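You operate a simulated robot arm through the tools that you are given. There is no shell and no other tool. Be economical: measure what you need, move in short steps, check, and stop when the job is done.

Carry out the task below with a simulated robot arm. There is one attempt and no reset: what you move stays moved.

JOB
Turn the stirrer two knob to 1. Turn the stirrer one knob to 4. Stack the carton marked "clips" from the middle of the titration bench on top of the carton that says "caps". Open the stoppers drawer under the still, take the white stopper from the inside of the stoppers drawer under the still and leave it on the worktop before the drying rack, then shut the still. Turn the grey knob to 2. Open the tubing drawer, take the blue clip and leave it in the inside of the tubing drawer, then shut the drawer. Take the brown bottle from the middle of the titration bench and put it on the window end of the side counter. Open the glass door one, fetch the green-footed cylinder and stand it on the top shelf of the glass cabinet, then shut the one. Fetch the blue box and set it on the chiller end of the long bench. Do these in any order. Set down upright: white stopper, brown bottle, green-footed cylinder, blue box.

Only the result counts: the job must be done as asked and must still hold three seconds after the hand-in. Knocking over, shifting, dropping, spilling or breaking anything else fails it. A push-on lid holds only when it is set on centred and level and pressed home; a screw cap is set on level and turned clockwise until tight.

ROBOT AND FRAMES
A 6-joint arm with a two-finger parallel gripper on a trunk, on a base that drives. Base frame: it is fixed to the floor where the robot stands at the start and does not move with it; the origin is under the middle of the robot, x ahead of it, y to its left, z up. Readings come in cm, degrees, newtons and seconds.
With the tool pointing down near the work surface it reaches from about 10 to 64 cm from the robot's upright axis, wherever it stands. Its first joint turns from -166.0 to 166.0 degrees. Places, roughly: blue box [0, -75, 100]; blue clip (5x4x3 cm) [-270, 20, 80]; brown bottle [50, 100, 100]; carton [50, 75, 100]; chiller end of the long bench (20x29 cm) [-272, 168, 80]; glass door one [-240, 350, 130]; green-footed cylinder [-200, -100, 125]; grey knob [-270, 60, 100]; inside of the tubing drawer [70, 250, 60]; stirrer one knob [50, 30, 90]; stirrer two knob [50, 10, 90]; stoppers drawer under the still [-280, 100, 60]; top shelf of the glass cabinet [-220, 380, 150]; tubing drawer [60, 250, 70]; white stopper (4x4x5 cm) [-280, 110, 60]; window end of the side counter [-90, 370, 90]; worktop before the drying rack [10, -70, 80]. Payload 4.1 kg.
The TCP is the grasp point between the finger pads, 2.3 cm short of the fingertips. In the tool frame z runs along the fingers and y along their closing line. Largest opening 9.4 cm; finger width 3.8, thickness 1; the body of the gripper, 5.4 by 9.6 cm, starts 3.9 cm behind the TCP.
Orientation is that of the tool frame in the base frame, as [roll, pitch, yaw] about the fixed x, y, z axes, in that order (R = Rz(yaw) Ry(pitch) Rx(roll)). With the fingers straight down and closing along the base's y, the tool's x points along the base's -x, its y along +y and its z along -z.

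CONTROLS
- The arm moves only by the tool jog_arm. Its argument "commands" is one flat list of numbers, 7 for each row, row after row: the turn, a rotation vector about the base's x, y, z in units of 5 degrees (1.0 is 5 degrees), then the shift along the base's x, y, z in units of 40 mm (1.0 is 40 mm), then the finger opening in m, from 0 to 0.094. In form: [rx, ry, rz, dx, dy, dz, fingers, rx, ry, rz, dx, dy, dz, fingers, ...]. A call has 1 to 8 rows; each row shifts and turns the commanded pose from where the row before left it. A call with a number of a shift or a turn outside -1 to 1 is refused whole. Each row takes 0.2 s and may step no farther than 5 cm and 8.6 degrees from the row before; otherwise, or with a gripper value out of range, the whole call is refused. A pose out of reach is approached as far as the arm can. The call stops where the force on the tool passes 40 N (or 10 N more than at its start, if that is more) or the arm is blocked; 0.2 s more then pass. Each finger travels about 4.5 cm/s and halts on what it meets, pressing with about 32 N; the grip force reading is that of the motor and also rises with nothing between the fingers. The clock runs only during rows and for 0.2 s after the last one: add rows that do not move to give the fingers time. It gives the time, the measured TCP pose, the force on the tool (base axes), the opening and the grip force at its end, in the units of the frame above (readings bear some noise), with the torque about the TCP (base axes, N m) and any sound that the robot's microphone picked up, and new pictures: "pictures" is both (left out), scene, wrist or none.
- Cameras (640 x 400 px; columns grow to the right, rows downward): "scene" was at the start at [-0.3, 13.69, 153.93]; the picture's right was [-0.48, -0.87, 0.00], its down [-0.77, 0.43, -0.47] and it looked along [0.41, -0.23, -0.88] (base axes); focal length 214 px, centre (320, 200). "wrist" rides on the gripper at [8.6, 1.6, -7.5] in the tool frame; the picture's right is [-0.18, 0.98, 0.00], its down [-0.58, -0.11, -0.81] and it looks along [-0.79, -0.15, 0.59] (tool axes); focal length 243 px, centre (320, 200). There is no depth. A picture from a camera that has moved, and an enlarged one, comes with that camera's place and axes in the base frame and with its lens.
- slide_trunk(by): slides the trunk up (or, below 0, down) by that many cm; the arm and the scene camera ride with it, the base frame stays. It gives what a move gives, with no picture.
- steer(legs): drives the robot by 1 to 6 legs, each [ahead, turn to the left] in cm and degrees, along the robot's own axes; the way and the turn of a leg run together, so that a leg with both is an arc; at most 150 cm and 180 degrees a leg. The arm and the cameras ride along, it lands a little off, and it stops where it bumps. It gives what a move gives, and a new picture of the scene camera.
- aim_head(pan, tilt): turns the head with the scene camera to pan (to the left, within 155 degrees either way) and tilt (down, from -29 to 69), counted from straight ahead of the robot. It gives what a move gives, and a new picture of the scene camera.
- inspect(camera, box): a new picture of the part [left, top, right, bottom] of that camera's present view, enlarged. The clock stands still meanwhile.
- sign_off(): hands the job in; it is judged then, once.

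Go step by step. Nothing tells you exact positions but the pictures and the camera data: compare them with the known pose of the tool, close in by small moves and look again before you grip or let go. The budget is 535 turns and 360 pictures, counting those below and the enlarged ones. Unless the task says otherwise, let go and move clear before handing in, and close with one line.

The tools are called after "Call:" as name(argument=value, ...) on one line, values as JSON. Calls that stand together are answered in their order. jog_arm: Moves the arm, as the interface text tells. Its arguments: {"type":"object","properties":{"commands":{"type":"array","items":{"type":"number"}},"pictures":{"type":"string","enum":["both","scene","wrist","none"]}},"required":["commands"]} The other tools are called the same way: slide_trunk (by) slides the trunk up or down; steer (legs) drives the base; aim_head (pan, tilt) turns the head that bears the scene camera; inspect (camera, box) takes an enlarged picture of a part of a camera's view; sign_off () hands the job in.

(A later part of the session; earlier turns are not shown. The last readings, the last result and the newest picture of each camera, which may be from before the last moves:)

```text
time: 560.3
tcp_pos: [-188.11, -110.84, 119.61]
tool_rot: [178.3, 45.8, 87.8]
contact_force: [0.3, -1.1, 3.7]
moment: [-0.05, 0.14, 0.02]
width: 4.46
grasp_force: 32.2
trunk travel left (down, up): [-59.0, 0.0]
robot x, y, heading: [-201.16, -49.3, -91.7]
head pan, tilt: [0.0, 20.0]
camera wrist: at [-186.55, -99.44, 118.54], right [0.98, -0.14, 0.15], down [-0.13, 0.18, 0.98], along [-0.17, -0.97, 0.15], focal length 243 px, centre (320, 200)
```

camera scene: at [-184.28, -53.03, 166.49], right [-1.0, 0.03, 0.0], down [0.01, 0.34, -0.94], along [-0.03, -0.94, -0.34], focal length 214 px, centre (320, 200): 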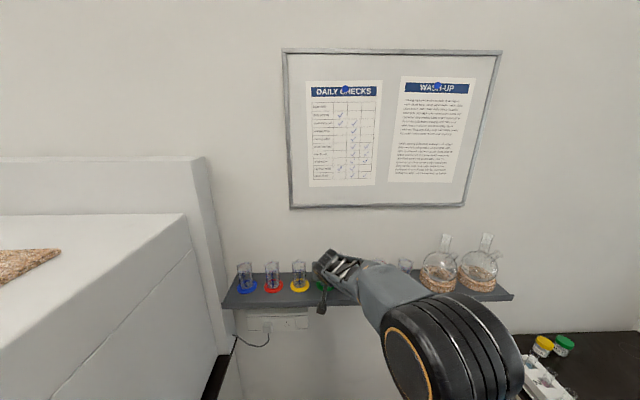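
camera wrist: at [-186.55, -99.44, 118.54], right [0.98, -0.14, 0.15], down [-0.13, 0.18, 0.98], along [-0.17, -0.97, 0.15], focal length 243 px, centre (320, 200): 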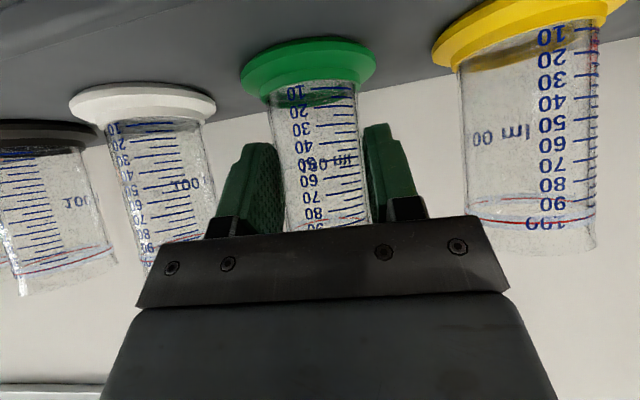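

Call:
jog_arm(commands=[0, 0, 0, 0, 0, 0.3, 0.03, 0, 0, 0, 0, 0, 0.6, 0.03, 0, 0, 0, 0, 0, 0.6, 0.03], pictures="wrist")

Call:
steer(legs=[[-40, 0]])

Call:
inspect(camera="wrist", box=[120, 0, 520, 250])

```text
time: 561.1
tcp_pos: [-188.12, -110.72, 125.52]
tool_rot: [178.2, 45.8, 87.8]
contact_force: [-0.4, -0.5, -0.6]
moment: [-0.01, -0.01, 0.0]
width: 4.43
grasp_force: 32.3
trunk travel left (down, up): [-59.0, 0.0]
robot x, y, heading: [-200.59, -49.12, -91.9]
head pan, tilt: [0.0, 20.0]
camera wrist: at [-186.53, -99.41, 124.65], right [0.98, -0.14, 0.15], down [-0.13, 0.17, 0.98], along [-0.17, -0.97, 0.15], focal length 243 px, centre (320, 200)
```

wrist: 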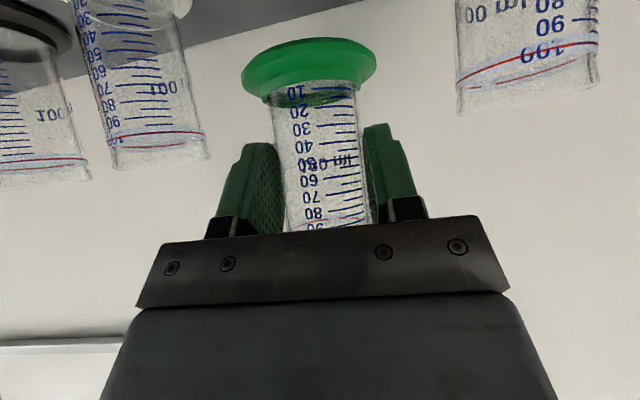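

```text
time: 563.6
tcp_pos: [-186.56, -69.29, 125.49]
tool_rot: [178.2, 45.8, 88.6]
contact_force: [-0.9, 0.0, -1.8]
moment: [0.0, 0.01, 0.02]
width: 4.43
grasp_force: 31.9
trunk travel left (down, up): [-59.0, 0.0]
robot x, y, heading: [-199.95, -7.66, -91.0]
head pan, tilt: [0.0, 20.0]
camera scene: at [-183.31, -11.22, 166.5], right [-1.0, 0.02, 0.0], down [0.01, 0.34, -0.94], along [-0.01, -0.94, -0.34], focal length 214 px, centre (320, 200)
```

scene: 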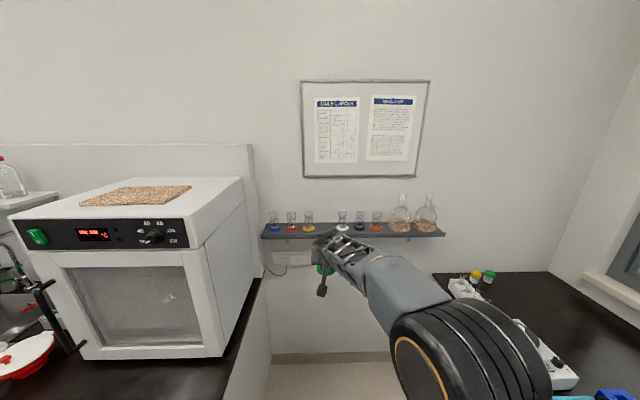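

```text
1.60 times, centred on (320, 125) of wrist
camera zoom: at [-184.96, -57.8, 124.64], right [0.98, -0.13, 0.15], down [-0.13, 0.17, 0.98], along [-0.15, -0.98, 0.15], focal length 388 px, centre (320, 320)
```

zoom: 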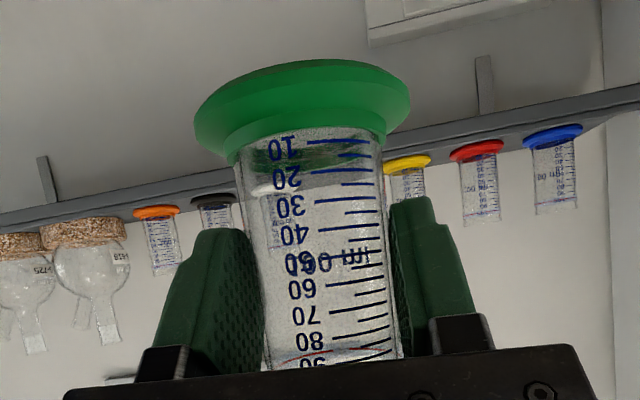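

Cylinder held. Turn around and drive north to the cabinet in checked stages.

Call:
steer(legs=[[0, -90], [0, -89]])

```text
time: 571.8
tcp_pos: [-210.9, 54.07, 125.56]
tool_rot: [178.2, 45.8, -93.9]
contact_force: [0.7, -0.3, -2.0]
moment: [-0.04, 0.03, 0.0]
width: 4.44
grasp_force: 31.8
trunk travel left (down, up): [-59.0, 0.0]
robot x, y, heading: [-199.88, -7.76, 86.4]
head pan, tilt: [0.0, 20.0]
camera scene: at [-216.33, -3.41, 166.49], right [1.0, -0.06, 0.0], down [-0.02, -0.34, -0.94], along [0.05, 0.94, -0.34], focal length 214 px, centre (320, 200)
```

scene: 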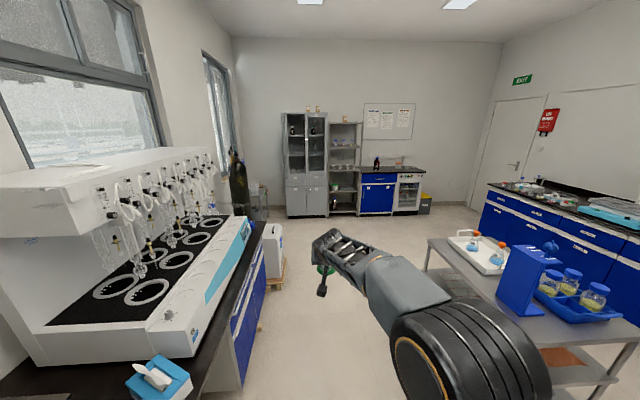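

Call:
steer(legs=[[130, 0], [0, 14], [100, 0], [0, -11]])

```text
time: 584.8
tcp_pos: [-227.47, 284.52, 125.59]
tool_rot: [178.2, 45.8, -90.2]
contact_force: [-0.9, 0.3, -1.0]
moment: [-0.02, 0.05, 0.03]
width: 4.41
grasp_force: 32.1
trunk travel left (down, up): [-59.0, 0.0]
robot x, y, heading: [-212.36, 223.79, 90.2]
head pan, tilt: [0.0, 20.0]
camera scene: at [-229.25, 226.82, 166.5], right [1.0, 0.01, 0.0], down [0.0, -0.34, -0.94], along [-0.01, 0.94, -0.34], focal length 214 px, centre (320, 200)
```

scene: 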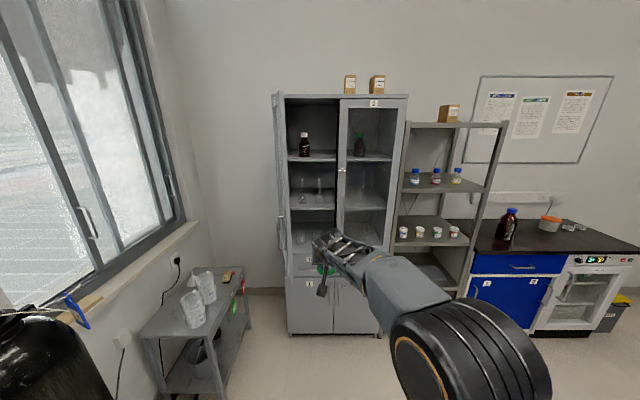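

Call:
inspect(camera="scene", box=[264, 80, 424, 220])

```text
2.86 times, centred on (344, 150) of scene
camera zoom: at [-229.25, 226.82, 166.5], right [1.0, 0.01, 0.0], down [0.0, -0.34, -0.94], along [-0.01, 0.94, -0.34], focal length 613 px, centre (251, 343)
```

zoom: 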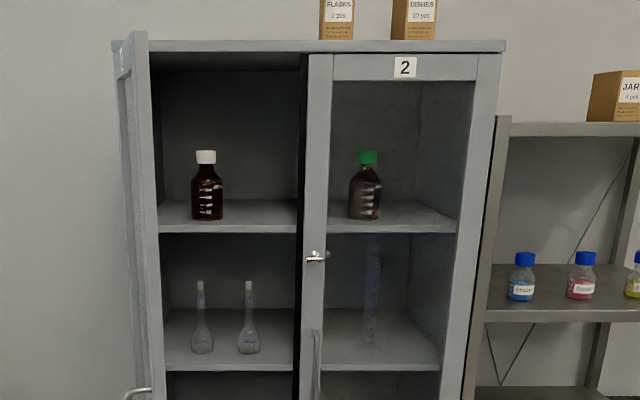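

Shelf z≈146.2; brown bottle at x≈−240.5; free spot at x≈−228.5, y≈365. Raise the arm here.

Call:
jog_arm(commands=[0, 0, 0, 0, 0, 0.9, 0.03, 0, 0, 0, 0, 0, 0.9, 0.03, 0, 0, 0, 0, 0, 0.9, 0.03, 0, 0, 0, 0, 0, 0.9, 0.03, 0, 0, 0, 0, 0, 0.9, 0.03, 0, 0, 0, 0, 0, 0.9, 0.03, 0, 0, 0, 0, 0, 0.9, 0.03, 0, 0, 0, 0, 0, 0.9, 0.03], pictures="scene")

```text
time: 586.6
tcp_pos: [-227.27, 282.74, 152.56]
tool_rot: [178.2, 45.8, -90.2]
contact_force: [0.6, 0.0, -0.5]
moment: [-0.01, 0.02, 0.0]
width: 4.43
grasp_force: 32.0
out of reach, approached as far as the arm can: row 8
trunk travel left (down, up): [-59.0, 0.0]
robot x, y, heading: [-212.75, 223.37, 90.3]
head pan, tilt: [0.0, 20.0]
camera scene: at [-229.23, 226.55, 166.51], right [1.0, 0.01, 0.0], down [0.0, -0.34, -0.94], along [-0.01, 0.94, -0.34], focal length 214 px, centre (320, 200)
```

scene: 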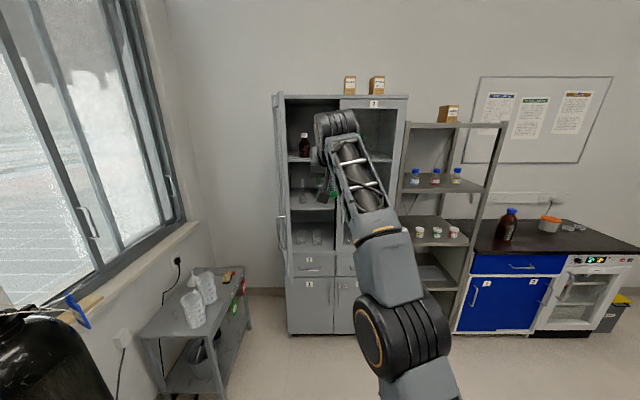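

Call:
jog_arm(commands=[0, 0, 0, 0, -0.6, 0, 0.03, 0, 0, 0, 0, -0.6, 0, 0.03, 0, 0, 0, 0, 0, 0.6, 0.03], pictures="none")

Call:
steer(legs=[[55, 0]])

Call:
inspect(camera="wrist", box=[0, 0, 640, 400])

```text
time: 587.4
tcp_pos: [-227.52, 278.4, 154.84]
tool_rot: [178.2, 45.6, -90.1]
contact_force: [-0.5, 0.6, -0.5]
moment: [-0.01, 0.0, -0.01]
width: 4.44
grasp_force: 31.3
trunk travel left (down, up): [-59.0, 0.0]
robot x, y, heading: [-212.62, 223.24, 90.1]
head pan, tilt: [0.0, 20.0]
```

```text
time: 590.6
tcp_pos: [-227.34, 333.78, 155.03]
tool_rot: [178.2, 45.9, -90.7]
contact_force: [-0.4, 0.2, -1.0]
moment: [0.0, 0.01, 0.0]
width: 4.42
grasp_force: 32.6
trunk travel left (down, up): [-59.0, 0.0]
robot x, y, heading: [-212.76, 279.06, 90.0]
head pan, tilt: [0.0, 20.0]
camera scene: at [-229.46, 282.41, 166.49], right [1.0, 0.0, 0.0], down [0.0, -0.34, -0.94], along [0.0, 0.94, -0.34], focal length 214 px, centre (320, 200)
```

scene: 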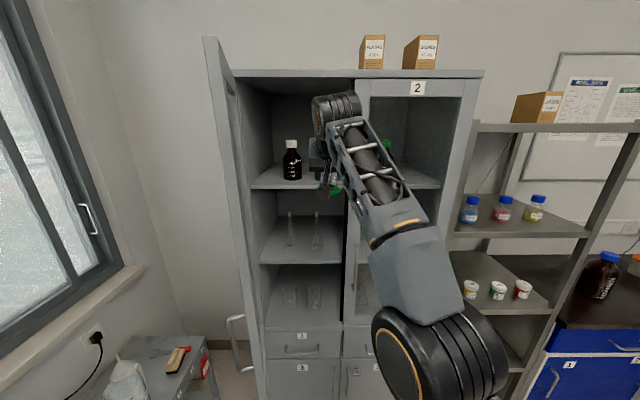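

```text
1.00 times, centred on (320, 200) of wrist (not enlarged: the box is as wide or as high as the picture)
camera zoom: at [-228.9, 322.36, 153.98], right [-0.98, 0.12, 0.15], down [0.13, -0.17, 0.98], along [0.14, 0.98, 0.15], focal length 243 px, centre (320, 200)
```

zoom: 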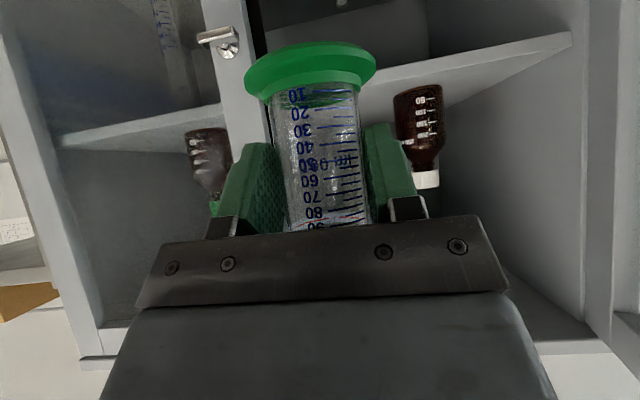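

Call:
inspect(camera="wrist", box=[230, 20, 470, 170])

Call:
inspect(camera="scene", box=[230, 80, 390, 220])

```text
2.67 times, centred on (350, 95) of wrist
camera zoom: at [-228.9, 322.36, 153.98], right [-0.98, 0.12, 0.15], down [0.13, -0.17, 0.98], along [0.14, 0.98, 0.15], focal length 647 px, centre (240, 480)
```

zoom: 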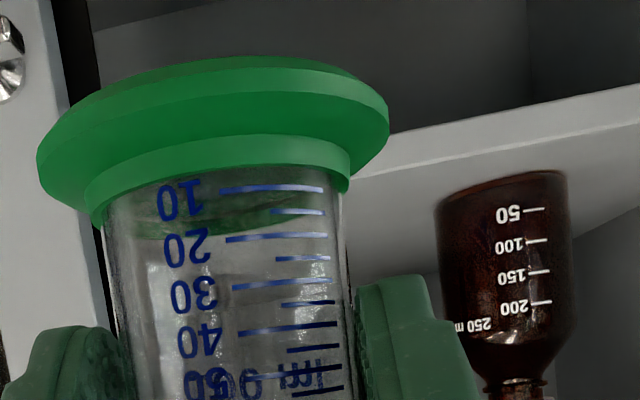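

```text
2.86 times, centred on (310, 150) of scene
camera zoom: at [-229.46, 282.41, 166.49], right [1.0, 0.0, 0.0], down [0.0, -0.34, -0.94], along [0.0, 0.94, -0.34], focal length 613 px, centre (349, 343)
```

zoom: 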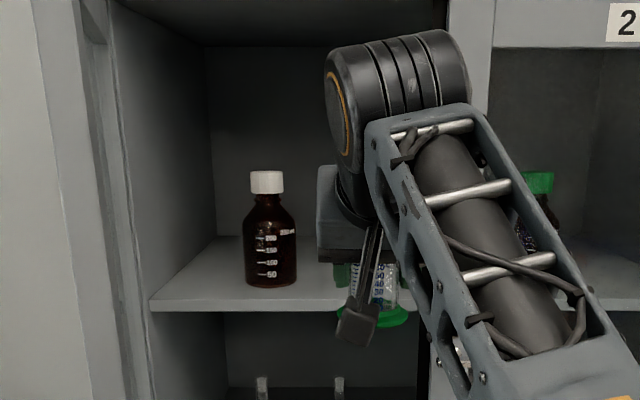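

Clearance looks fine. Lower 1.2 cm and drive in 27 cm.

Call:
jog_arm(commands=[0, 0, 0, -0.25, 0, -0.3, 0.03], pictures="none")

Call:
steer(legs=[[17, 0]])

Call:
inspect(camera="wrist", box=[0, 0, 640, 400])

```text
time: 591.0
tcp_pos: [-228.28, 333.71, 153.71]
tool_rot: [178.1, 45.9, -90.5]
contact_force: [-0.5, 0.0, -1.0]
moment: [-0.01, 0.0, -0.01]
width: 4.44
grasp_force: 31.5
trunk travel left (down, up): [-59.0, 0.0]
robot x, y, heading: [-212.71, 278.56, 90.1]
head pan, tilt: [0.0, 20.0]
```

```text
time: 592.5
tcp_pos: [-228.32, 351.12, 153.68]
tool_rot: [178.3, 45.6, -90.5]
contact_force: [0.2, 0.8, -1.2]
moment: [-0.06, 0.0, 0.01]
width: 4.43
grasp_force: 32.3
trunk travel left (down, up): [-59.0, 0.0]
robot x, y, heading: [-213.05, 296.34, 89.8]
head pan, tilt: [0.0, 20.0]
camera scene: at [-229.48, 299.84, 166.49], right [1.0, 0.0, 0.0], down [0.0, -0.34, -0.94], along [0.0, 0.94, -0.34], focal length 214 px, centre (320, 200)
```

scene: 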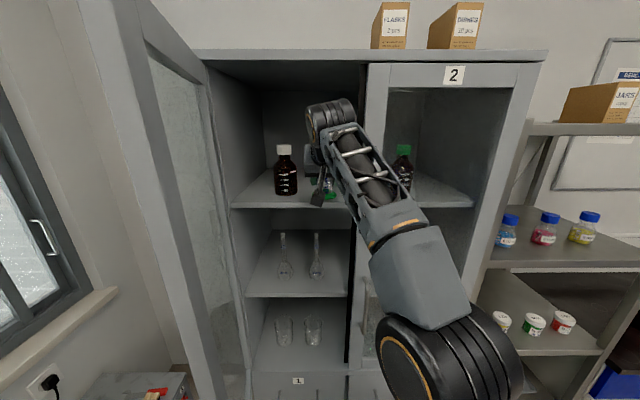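

```text
1.00 times, centred on (320, 200) of wrist (not enlarged: the box is as wide or as high as the picture)
camera zoom: at [-229.96, 339.77, 152.73], right [-0.98, 0.12, 0.15], down [0.13, -0.17, 0.98], along [0.14, 0.98, 0.15], focal length 243 px, centre (320, 200)
```

zoom: 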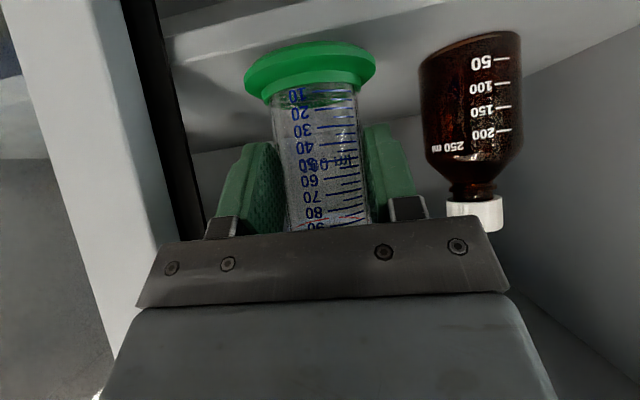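

Call:
steer(legs=[[5, 0]])

Call:
steer(legs=[[6, 0]])

Call:
inspect(camera="wrist", box=[0, 0, 640, 400])

Call:
inspect(camera="scene", box=[210, 80, 410, 220])

```text
time: 593.4
tcp_pos: [-228.46, 356.28, 153.72]
tool_rot: [178.3, 45.8, -90.4]
contact_force: [-0.3, 0.5, -2.6]
moment: [-0.04, 0.01, -0.02]
width: 4.42
grasp_force: 32.1
trunk travel left (down, up): [-59.0, 0.0]
robot x, y, heading: [-212.99, 301.41, 90.1]
head pan, tilt: [0.0, 20.0]
camera scene: at [-229.49, 304.96, 166.49], right [1.0, 0.0, 0.0], down [0.0, -0.34, -0.94], along [0.0, 0.94, -0.34], focal length 214 px, centre (320, 200)
```

scene: 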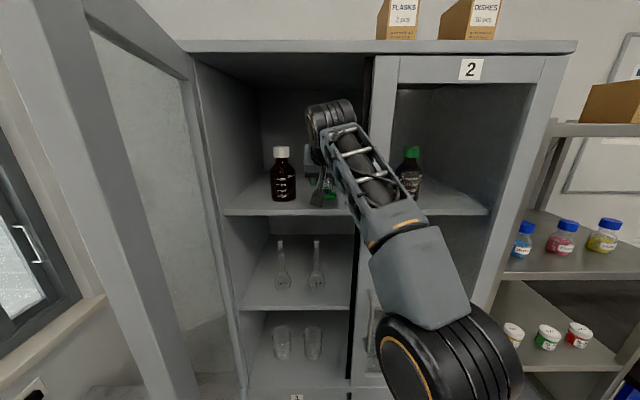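

```text
time: 594.4
tcp_pos: [-228.48, 362.25, 153.55]
tool_rot: [178.2, 45.7, -90.4]
contact_force: [0.2, 1.4, -2.1]
moment: [-0.01, 0.0, 0.0]
width: 4.42
grasp_force: 31.8
trunk travel left (down, up): [-59.0, 0.0]
robot x, y, heading: [-212.89, 307.03, 89.9]
head pan, tilt: [0.0, 20.0]
camera scene: at [-229.51, 310.77, 166.49], right [1.0, 0.0, 0.0], down [0.0, -0.34, -0.94], along [0.0, 0.94, -0.34], focal length 214 px, centre (320, 200)
```

scene: 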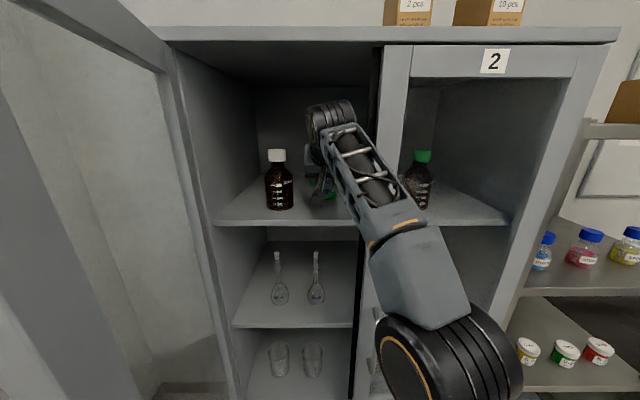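

```text
1.00 times, centred on (320, 200) of wrist (not enlarged: the box is as wide or as high as the picture)
camera zoom: at [-230.06, 350.73, 152.68], right [-0.98, 0.11, 0.15], down [0.13, -0.17, 0.98], along [0.14, 0.98, 0.15], focal length 243 px, centre (320, 200)
```

zoom: 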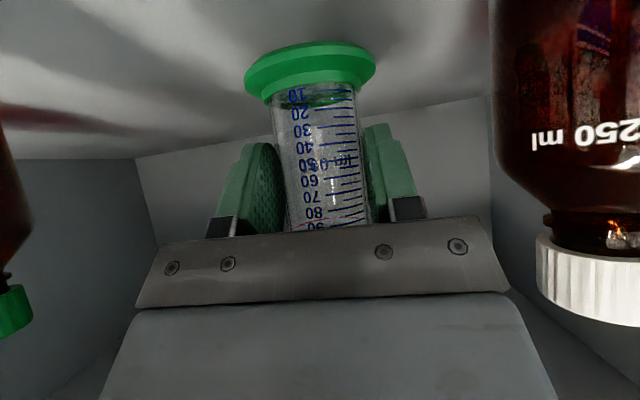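

```text
2.86 times, centred on (310, 150) of scene
camera zoom: at [-229.51, 310.77, 166.49], right [1.0, 0.0, 0.0], down [0.0, -0.34, -0.94], along [0.0, 0.94, -0.34], focal length 613 px, centre (349, 343)
```

zoom: 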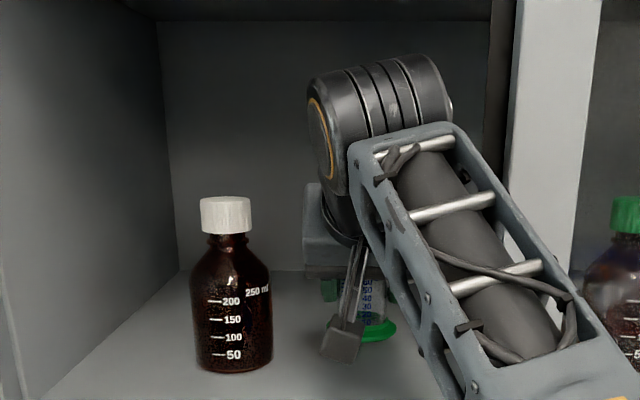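

Inside and clear. Lower gently onto the shelf.

Call:
jog_arm(commands=[0, 0, 0, 0, 0, -0.1, 0.03, 0, 0, 0, 0, 0, -0.1, 0.03, 0, 0, 0, 0, 0, -0.1, 0.03, 0, 0, 0, 0, 0, 0, 0.03], pictures="none")

Call:
jog_arm(commands=[0, 0, 0, 0, 0, -0.08, 0.03, 0, 0, 0, 0, 0, -0.08, 0.03, 0, 0, 0, 0, 0, 0, 0.03], pictures="none")

```text
time: 595.4
tcp_pos: [-228.5, 361.96, 152.54]
tool_rot: [178.2, 45.6, -90.4]
contact_force: [-0.5, -0.1, -1.7]
moment: [-0.03, -0.04, -0.01]
width: 4.44
grasp_force: 31.8
trunk travel left (down, up): [-59.0, 0.0]
robot x, y, heading: [-212.85, 307.2, 90.4]
head pan, tilt: [0.0, 20.0]
```

```text
time: 596.2
tcp_pos: [-228.48, 361.93, 151.78]
tool_rot: [178.2, 45.7, -90.4]
contact_force: [0.8, 0.7, -1.0]
moment: [-0.02, -0.03, -0.01]
width: 4.42
grasp_force: 31.6
trunk travel left (down, up): [-59.0, 0.0]
robot x, y, heading: [-212.7, 307.32, 89.8]
head pan, tilt: [0.0, 20.0]
```

Call:
jog_arm(commands=[0, 0, 0, 0, 0, -0.06, 0.03, 0, 0, 0, 0, 0, -0.06, 0.03, 0, 0, 0, 0, 0, 0, 0.03], pictures="none")

Call:
jog_arm(commands=[0, 0, 0, 0, 0, -0.06, 0.03, 0, 0, 0, 0, 0, -0.06, 0.03, 0, 0, 0, 0, 0, 0, 0.03], pictures="wrist")

```text
time: 597.0
tcp_pos: [-228.45, 362.02, 151.52]
tool_rot: [178.2, 45.9, -90.3]
contact_force: [-1.1, 3.7, 9.4]
moment: [0.28, -0.21, 0.13]
width: 4.42
grasp_force: 32.2
trunk travel left (down, up): [-59.0, 0.0]
robot x, y, heading: [-212.83, 307.81, 90.2]
head pan, tilt: [0.0, 20.0]
```

```text
time: 597.8
tcp_pos: [-228.37, 361.85, 151.26]
tool_rot: [178.1, 46.2, -90.4]
contact_force: [-3.7, 5.4, 30.1]
moment: [0.47, -0.57, 0.1]
width: 4.49
grasp_force: 31.7
trunk travel left (down, up): [-59.0, 0.0]
robot x, y, heading: [-212.53, 307.19, 90.3]
head pan, tilt: [0.0, 20.0]
camera wrist: at [-230.1, 350.41, 150.21], right [-0.98, 0.11, 0.16], down [0.13, -0.18, 0.97], along [0.14, 0.98, 0.16], focal length 243 px, centre (320, 200)
```

wrist: 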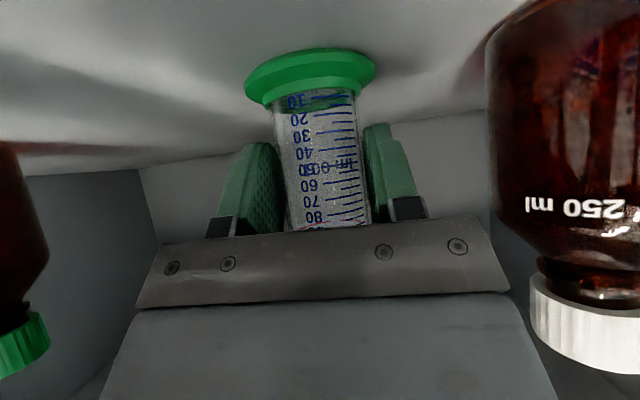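

Contact on the shelf (30 N). Ease off slightly, open slowly, then back straight out.

Call:
jog_arm(commands=[0, 0, 0, 0, 0, 0.06, 0.03, 0, 0, 0, 0, 0, 0, 0.047, 0, 0, 0, 0, 0, 0, 0.055, 0, 0, 0, 0, 0, 0, 0.06, 0, 0, 0, 0, 0, 0, 0.06], pictures="wrist")

Call:
inspect(camera="wrist", box=[200, 20, 440, 230])

```text
time: 599.0
tcp_pos: [-228.5, 361.91, 151.25]
tool_rot: [178.2, 45.7, -90.4]
contact_force: [0.7, -0.6, 0.5]
moment: [-0.01, -0.01, -0.01]
width: 6.02
grasp_force: 0.0
trunk travel left (down, up): [-59.0, 0.0]
robot x, y, heading: [-212.82, 307.4, 90.1]
head pan, tilt: [0.0, 20.0]
camera wrist: at [-230.1, 350.57, 150.19], right [-0.98, 0.11, 0.15], down [0.13, -0.17, 0.98], along [0.14, 0.98, 0.15], focal length 243 px, centre (320, 200)
```

wrist: 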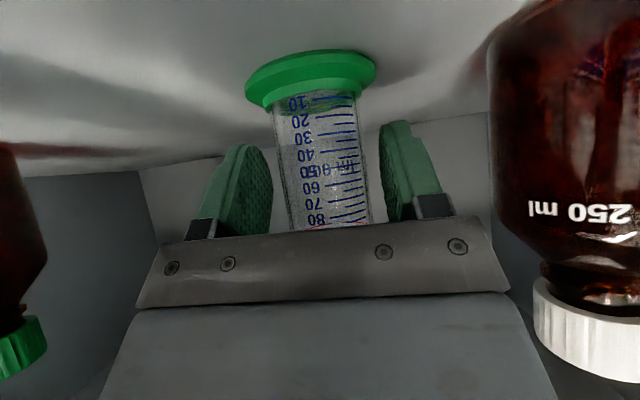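

```text
1.90 times, centred on (320, 125) of wrist
camera zoom: at [-230.1, 350.57, 150.19], right [-0.98, 0.11, 0.15], down [0.13, -0.17, 0.98], along [0.14, 0.98, 0.15], focal length 462 px, centre (320, 343)
```

zoom: 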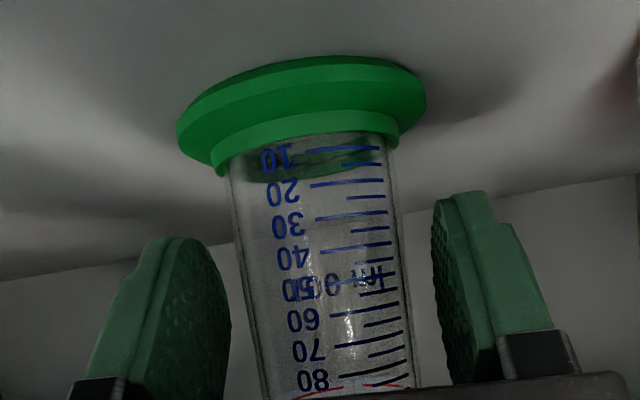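

Standing free. Back out.

Call:
steer(legs=[[-12, 0]])

Call:
steer(legs=[[-35, 0]])

Call:
inspect(camera="scene", box=[200, 60, 440, 280])

```text
time: 600.2
tcp_pos: [-228.38, 350.24, 151.25]
tool_rot: [178.2, 45.8, -90.5]
contact_force: [-1.3, -0.8, 0.2]
moment: [0.02, -0.04, -0.02]
width: 6.01
grasp_force: 0.1
trunk travel left (down, up): [-59.0, 0.0]
robot x, y, heading: [-212.89, 295.66, 90.0]
head pan, tilt: [0.0, 20.0]
camera scene: at [-229.47, 298.8, 166.5], right [1.0, 0.0, 0.0], down [0.0, -0.34, -0.94], along [0.0, 0.94, -0.34], focal length 214 px, centre (320, 200)
```

scene: 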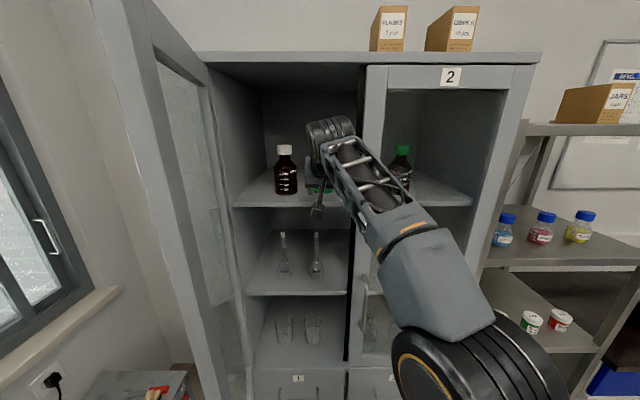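

```text
time: 602.5
tcp_pos: [-228.42, 315.02, 151.25]
tool_rot: [178.3, 45.8, -90.4]
contact_force: [-0.6, 0.0, 0.0]
moment: [0.02, 0.02, 0.0]
width: 5.99
grasp_force: 0.1
trunk travel left (down, up): [-59.0, 0.0]
robot x, y, heading: [-212.62, 260.52, 90.3]
head pan, tilt: [0.0, 20.0]
camera scene: at [-229.44, 263.64, 166.5], right [1.0, 0.0, 0.0], down [0.0, -0.34, -0.94], along [0.0, 0.94, -0.34], focal length 214 px, centre (320, 200)
```

scene: 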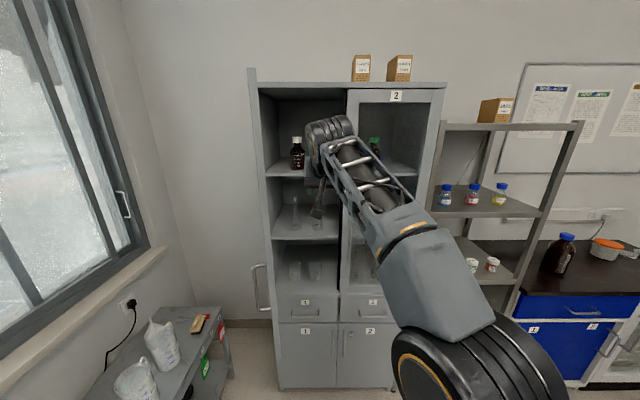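

```text
1.82 times, centred on (320, 170) of scene
camera zoom: at [-229.44, 263.64, 166.5], right [1.0, 0.0, 0.0], down [0.0, -0.34, -0.94], along [0.0, 0.94, -0.34], focal length 390 px, centre (320, 254)
```

zoom: 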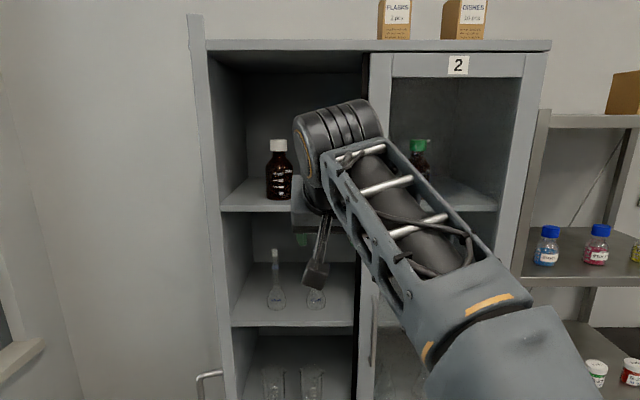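

Cylinder placed. To close the door I'll repeat the handle grip: bring the tool back to horizontal at handle height, left-front.

Call:
jog_arm(commands=[0, 0, 0, 0, -0.6, -0.9, 0.045, 0, 0, 0, 0, -0.6, -0.9, 0.045, 0, 0, 0, 0, -0.6, -0.9, 0.045, 0, 0, 0, 0, -0.6, -0.9, 0.045, 0, 0, 0, 0, -0.6, -0.9, 0.045, 0, 0, 0, -0.5, -0.6, -0.9, 0.045, 0, 0, 0, -0.5, 0, -0.9, 0.045, 0, 0, 0, -0.5, 0, -0.9, 0.045], pictures="none")

Call:
jog_arm(commands=[1, 0, 0, -0.5, 0, -0.5, 0.045, 1, 0, 0, -0.5, 0, -0.5, 0.045, 1, 0, 0, -0.5, 0, -0.3, 0.045, 1, 0, 0, -0.5, 0, 0, 0.045, 1, 0, 0, -0.5, 0, 0, 0.045, 1, 0, 0, -0.5, 0, 0, 0.045, 1, 0, 0, -0.5, 0, 0, 0.045, 1, 0, 0, -0.3, 0, 0, 0.045], pictures="none")

Call:
jog_arm(commands=[0.9, 0, 0, 0, 0, 0, 0.045], pictures="both")

```text
time: 604.3
tcp_pos: [-234.37, 300.56, 122.2]
tool_rot: [178.4, 45.7, -90.4]
contact_force: [-1.4, -0.3, 0.7]
moment: [0.0, 0.01, 0.01]
width: 4.5
grasp_force: 0.0
trunk travel left (down, up): [-59.0, 0.0]
robot x, y, heading: [-212.87, 259.95, 90.1]
head pan, tilt: [0.0, 20.0]
```

```text
time: 606.1
tcp_pos: [-249.65, 300.63, 117.22]
tool_rot: [174.1, 85.8, -94.4]
contact_force: [-1.3, -0.2, 0.5]
moment: [-0.01, 0.02, 0.04]
width: 4.51
grasp_force: 0.0
trunk travel left (down, up): [-59.0, 0.0]
robot x, y, heading: [-212.9, 260.66, 90.0]
head pan, tilt: [0.0, 20.0]
```

```text
time: 606.5
tcp_pos: [-249.72, 300.62, 117.15]
tool_rot: [44.4, 89.7, 135.9]
contact_force: [-0.6, 0.2, 0.2]
moment: [0.04, 0.03, 0.0]
width: 4.51
grasp_force: 0.0
trunk travel left (down, up): [-59.0, 0.0]
robot x, y, heading: [-213.07, 260.17, 90.1]
head pan, tilt: [0.0, 20.0]
camera scene: at [-229.47, 263.73, 166.49], right [1.0, 0.0, 0.0], down [0.0, -0.34, -0.94], along [0.0, 0.94, -0.34], focal length 214 px, centre (320, 200)
camera wrist: at [-251.25, 293.2, 108.49], right [-0.98, -0.03, 0.19], down [0.13, -0.81, 0.58], along [0.14, 0.59, 0.79], focal length 243 px, centre (320, 200)
```

scene: 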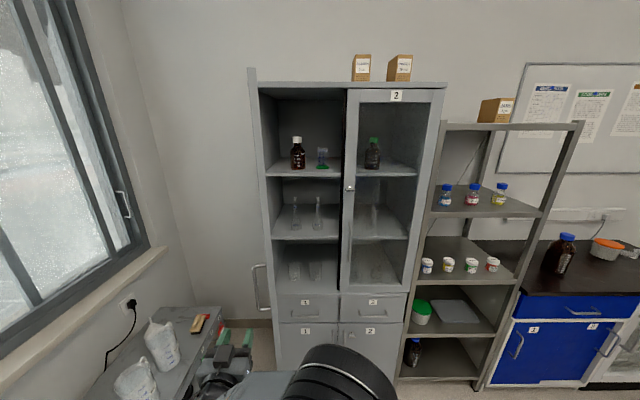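
wrist: 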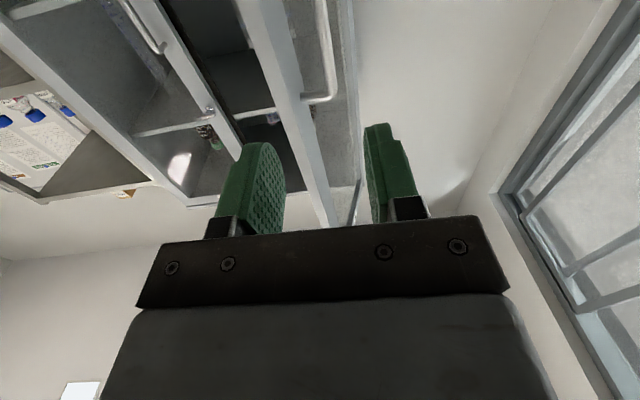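

Handle bar is at (−250.1, 320.9), aligned. Narrow to 3.6 cm and drive in 20 cm.

Call:
jog_arm(commands=[0, 0, 0, -0.1, 0, 0, 0.036, 0, 0, 0, 0, 0, 0, 0.036], pictures="none")

Call:
steer(legs=[[14, 0]])

Call:
inspect(camera="wrist", box=[160, 0, 480, 200])

```text
time: 607.1
tcp_pos: [-250.04, 300.65, 117.17]
tool_rot: [46.2, 89.6, 137.7]
contact_force: [-0.1, 0.4, 0.0]
moment: [0.01, -0.01, -0.03]
width: 3.59
grasp_force: 0.1
trunk travel left (down, up): [-59.0, 0.0]
robot x, y, heading: [-212.8, 260.22, 90.0]
head pan, tilt: [0.0, 20.0]
```

```text
time: 608.4
tcp_pos: [-250.25, 314.54, 117.14]
tool_rot: [53.2, 89.6, 144.9]
contact_force: [0.5, 0.4, -0.4]
moment: [0.0, 0.01, 0.0]
width: 3.59
grasp_force: 0.0
trunk travel left (down, up): [-59.0, 0.0]
robot x, y, heading: [-212.69, 274.36, 90.7]
head pan, tilt: [0.0, 20.0]
camera scene: at [-229.54, 277.71, 166.49], right [1.0, 0.01, 0.0], down [0.0, -0.34, -0.94], along [-0.01, 0.94, -0.34], focal length 214 px, centre (320, 200)
```

scene: 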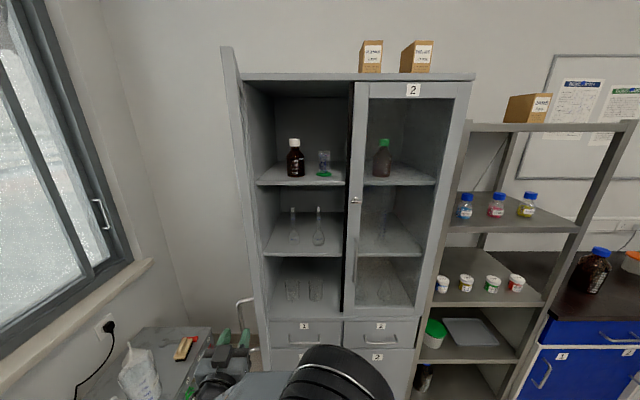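

```text
2.00 times, centred on (320, 100) of wrist
camera zoom: at [-251.87, 307.04, 108.43], right [-0.98, -0.03, 0.19], down [0.14, -0.8, 0.58], along [0.13, 0.59, 0.79], focal length 485 px, centre (320, 400)
```

zoom: 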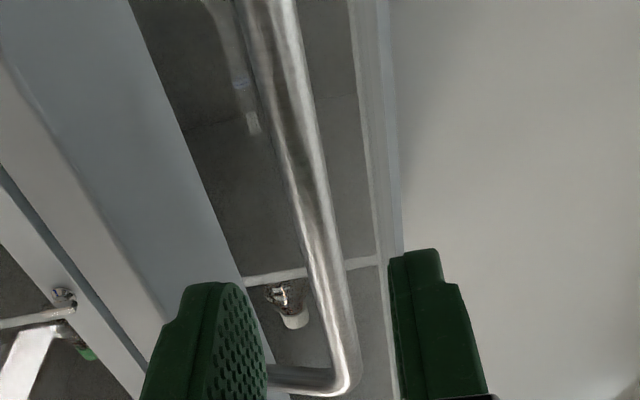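

Call:
steer(legs=[[6, 0]])

Call:
inspect(camera="wrist", box=[160, 40, 480, 240])

```text
time: 609.4
tcp_pos: [-250.38, 320.51, 117.19]
tool_rot: [54.2, 89.7, 146.1]
contact_force: [-0.9, -0.1, -0.2]
moment: [0.06, -0.03, 0.02]
width: 3.59
grasp_force: 0.1
trunk travel left (down, up): [-59.0, 0.0]
robot x, y, heading: [-212.9, 280.23, 90.5]
head pan, tilt: [0.0, 20.0]
camera scene: at [-229.59, 283.7, 166.49], right [1.0, 0.01, 0.0], down [0.0, -0.34, -0.94], along [-0.01, 0.94, -0.34], focal length 214 px, centre (320, 200)
```

scene: 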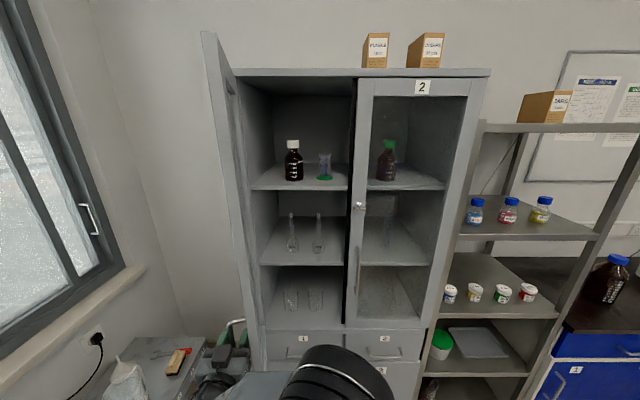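

```text
2.00 times, centred on (320, 140) of wrist
camera zoom: at [-251.95, 313.01, 108.43], right [-0.98, -0.03, 0.19], down [0.14, -0.8, 0.58], along [0.13, 0.59, 0.79], focal length 485 px, centre (320, 320)
```

zoom: 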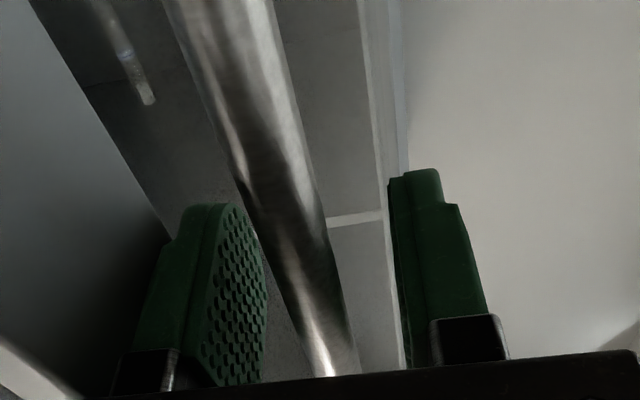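

Call:
jog_arm(commands=[0, 0, 0, 0, 0, 0, 0, 0, 0, 0, 0, 0, 0, 0, 0, 0, 0, 0, 0, 0, 0], pictures="none")

```text
time: 610.2
tcp_pos: [-250.45, 320.37, 117.11]
tool_rot: [54.8, 89.6, 146.7]
contact_force: [0.3, 0.4, -2.5]
moment: [0.17, 0.68, 0.04]
width: 1.2
grasp_force: 45.3
trunk travel left (down, up): [-59.0, 0.0]
robot x, y, heading: [-213.07, 280.55, 90.5]
head pan, tilt: [0.0, 20.0]
```

Gripped. Swing the door closed along the reverse arc.

Call:
jog_arm(commands=[0, 0, 0, 0.82, 0.15, 0, 0, 0, 0, 0, 0.82, 0.2, 0, 0, 0, 0, 0, 0.64, 0.3, 0, 0, 0, 0, 0, 0.64, 0.33, 0, 0], pictures="scene")

Call:
jog_arm(commands=[0, 0, 0, 0.58, 0.4, 0, 0, 0, 0, 0, 0.58, 0.42, 0, 0, 0, 0, 0, 0.5, 0.5, 0, 0, 0, 0, 0, 0.5, 0.52, 0, 0], pictures="scene")

```text
time: 611.2
tcp_pos: [-238.63, 324.55, 117.07]
tool_rot: [41.3, 89.6, 133.1]
contact_force: [-2.6, 5.5, 4.4]
moment: [-0.48, 0.12, -0.26]
width: 1.18
grasp_force: 44.6
trunk travel left (down, up): [-59.0, 0.0]
robot x, y, heading: [-213.03, 280.16, 90.5]
head pan, tilt: [0.0, 20.0]
camera scene: at [-229.55, 283.7, 166.5], right [1.0, 0.01, 0.0], down [0.0, -0.34, -0.94], along [-0.01, 0.94, -0.34], focal length 214 px, centre (320, 200)
```

scene: 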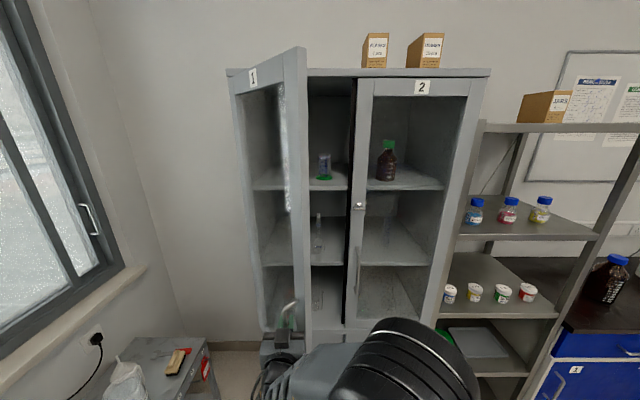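

```text
time: 612.2
tcp_pos: [-230.09, 331.69, 117.1]
tool_rot: [51.7, 89.7, 143.6]
contact_force: [-3.1, 1.9, -1.4]
moment: [-0.34, 0.03, 0.32]
width: 1.18
grasp_force: 45.0
trunk travel left (down, up): [-59.0, 0.0]
robot x, y, heading: [-213.09, 280.42, 90.2]
head pan, tilt: [0.0, 20.0]
camera scene: at [-229.65, 283.63, 166.48], right [1.0, 0.01, 0.0], down [0.0, -0.34, -0.94], along [-0.01, 0.94, -0.34], focal length 214 px, centre (320, 200)
```

scene: 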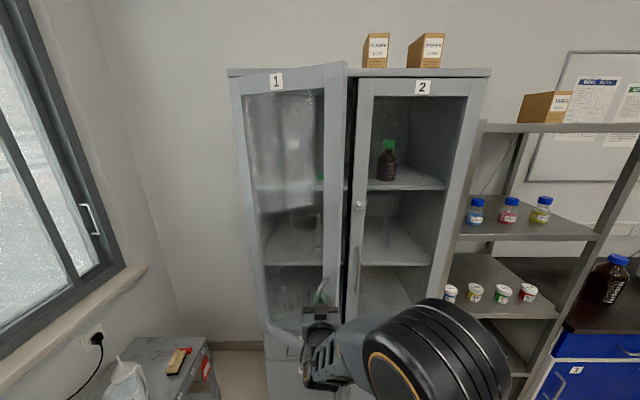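

Call:
jog_arm(commands=[0, 0, 0, 0.4, 0.58, 0, 0, 0, 0, 0, 0.38, 0.6, 0, 0, 0, 0, 0, 0.3, 0.64, 0, 0, 0, 0, 0, 0.28, 0.66, 0, 0], pictures="none")

Call:
jog_arm(commands=[0, 0, 0, 0.2, 0.6, 0, 0, 0, 0, 0, 0.12, 0.6, 0, 0, 0, 0, 0, 0.05, 0.5, 0, 0], pictures="scene")

```text
time: 612.8
tcp_pos: [-227.88, 334.92, 117.1]
tool_rot: [47.9, 89.7, 141.1]
contact_force: [9.5, -22.8, 7.3]
moment: [0.28, 0.36, 4.7]
width: 1.13
grasp_force: 45.3
trunk travel left (down, up): [-59.0, 0.0]
robot x, y, heading: [-213.21, 280.17, 90.7]
head pan, tilt: [0.0, 20.0]
stopped in row 2: the force on the tool passed its limit at 46 N (the readings are from after the stop); the commanded pose is now the measured one
```

```text
time: 613.1
tcp_pos: [-227.58, 335.24, 117.07]
tool_rot: [51.7, 89.8, 145.0]
contact_force: [15.4, -24.4, 13.2]
moment: [-1.16, 0.16, 4.25]
width: 1.15
grasp_force: 45.0
trunk travel left (down, up): [-59.0, 0.0]
robot x, y, heading: [-212.77, 280.1, 90.9]
head pan, tilt: [0.0, 20.0]
stopped in row 1: the force on the tool passed its limit at 48 N (the readings are from after the stop); the commanded pose is now the measured one
camera scene: at [-229.21, 282.77, 166.58], right [1.0, 0.01, 0.0], down [0.0, -0.34, -0.94], along [-0.01, 0.94, -0.34], focal length 214 px, centre (320, 200)
```

scene: 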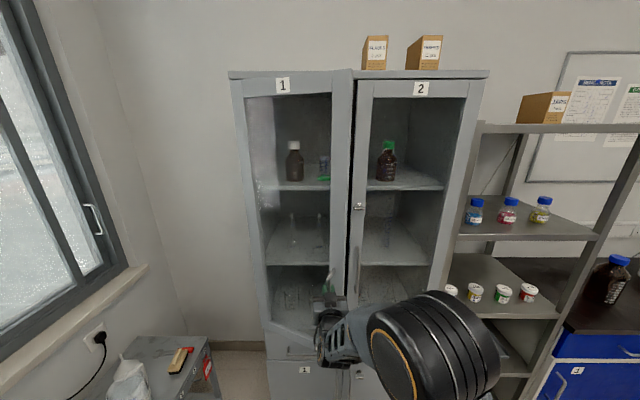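

The pivot is binding; I'll release and push the door's stile with closed fingertips instead.

Call:
jog_arm(commands=[0, 0, 0, 0, 0, 0, 0.03, 0, 0, 0, 0, 0, 0, 0.036, 0, 0, 0, 0, 0, 0, 0.036], pictures="wrist")

```text
time: 613.9
tcp_pos: [-228.08, 335.78, 117.08]
tool_rot: [-4.8, 89.7, 88.6]
contact_force: [-17.4, 0.9, 23.7]
moment: [-0.49, 0.87, 2.36]
width: 2.8
grasp_force: 0.1
trunk travel left (down, up): [-59.0, 0.0]
robot x, y, heading: [-213.12, 280.01, 90.7]
head pan, tilt: [0.0, 20.0]
camera wrist: at [-229.38, 328.24, 108.39], right [-0.98, -0.06, 0.18], down [0.15, -0.8, 0.58], along [0.11, 0.59, 0.8], focal length 243 px, centre (320, 200)
```

wrist: 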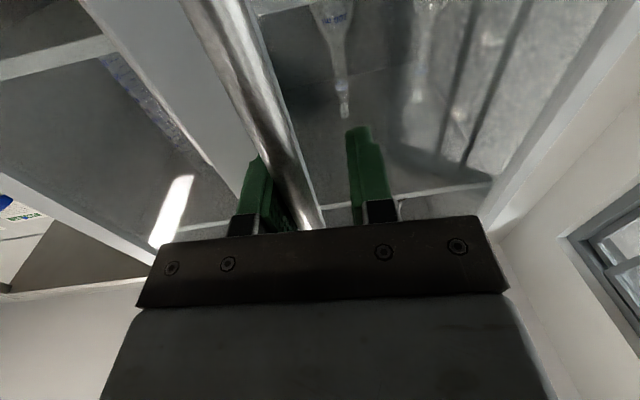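

Call:
jog_arm(commands=[0, 0, 0, -0.1, -0.1, 0, 0.03, 0, 0, 0, -0.05, -0.2, 0, 0.032, 0, 0, 0, 0, -0.4, 0, 0.036, 0, 0, 0, 0, -0.8, 0, 0.036, 0, 0, 0, 0, -0.8, 0, 0.036], pictures="both")

```text
time: 615.1
tcp_pos: [-228.44, 326.31, 116.67]
tool_rot: [165.0, 89.8, -101.9]
contact_force: [0.4, 0.1, 0.1]
moment: [0.02, -0.03, 0.0]
width: 3.57
grasp_force: 0.0
trunk travel left (down, up): [-59.0, 0.0]
robot x, y, heading: [-213.0, 280.4, 90.7]
head pan, tilt: [0.0, 20.0]
camera scene: at [-229.59, 283.31, 166.49], right [1.0, 0.01, 0.0], down [0.01, -0.34, -0.94], along [-0.01, 0.94, -0.34], focal length 214 px, centre (320, 200)
camera wrist: at [-229.74, 318.83, 108.16], right [-0.98, -0.05, 0.18], down [0.15, -0.8, 0.58], along [0.12, 0.6, 0.79], focal length 243 px, centre (320, 200)
```

scene: 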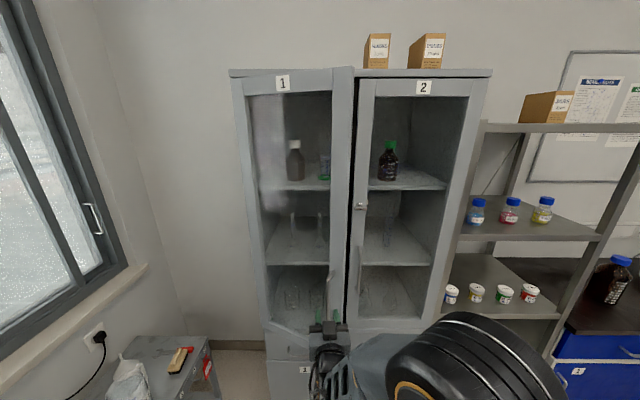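
wrist: 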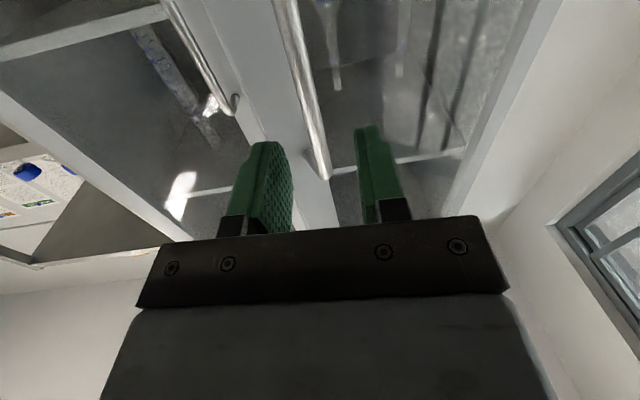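

Call:
jog_arm(commands=[0, 0, 0, 0.2, 0, 0.8, 0, 0, 0, 0, 0.2, 0, 0.8, 0, 0, 0, 0, 0.2, 0, 0.8, 0, 0, 0, 0, 0.2, 0, 0.8, 0, 0, 0, 0, 0.1, 0, 0.5, 0], pictures="both")

```text
time: 616.3
tcp_pos: [-224.85, 326.79, 131.45]
tool_rot: [165.2, 89.8, -101.6]
contact_force: [0.0, -0.9, -0.6]
moment: [-0.01, 0.02, 0.04]
width: 0.0
grasp_force: 32.0
trunk travel left (down, up): [-59.0, 0.0]
robot x, y, heading: [-212.88, 280.12, 90.8]
head pan, tilt: [0.0, 20.0]
camera scene: at [-229.58, 283.35, 166.49], right [1.0, 0.01, 0.0], down [0.0, -0.34, -0.94], along [-0.01, 0.94, -0.34], focal length 214 px, centre (320, 200)
camera wrist: at [-226.21, 319.23, 122.89], right [-0.98, -0.05, 0.18], down [0.15, -0.8, 0.58], along [0.12, 0.6, 0.79], focal length 243 px, centre (320, 200)
```

scene: 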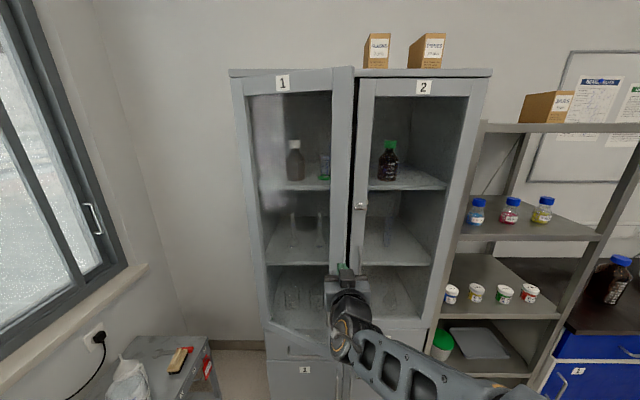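
wrist: 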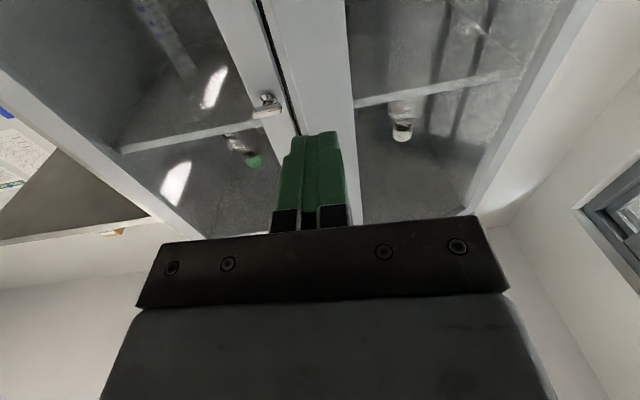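

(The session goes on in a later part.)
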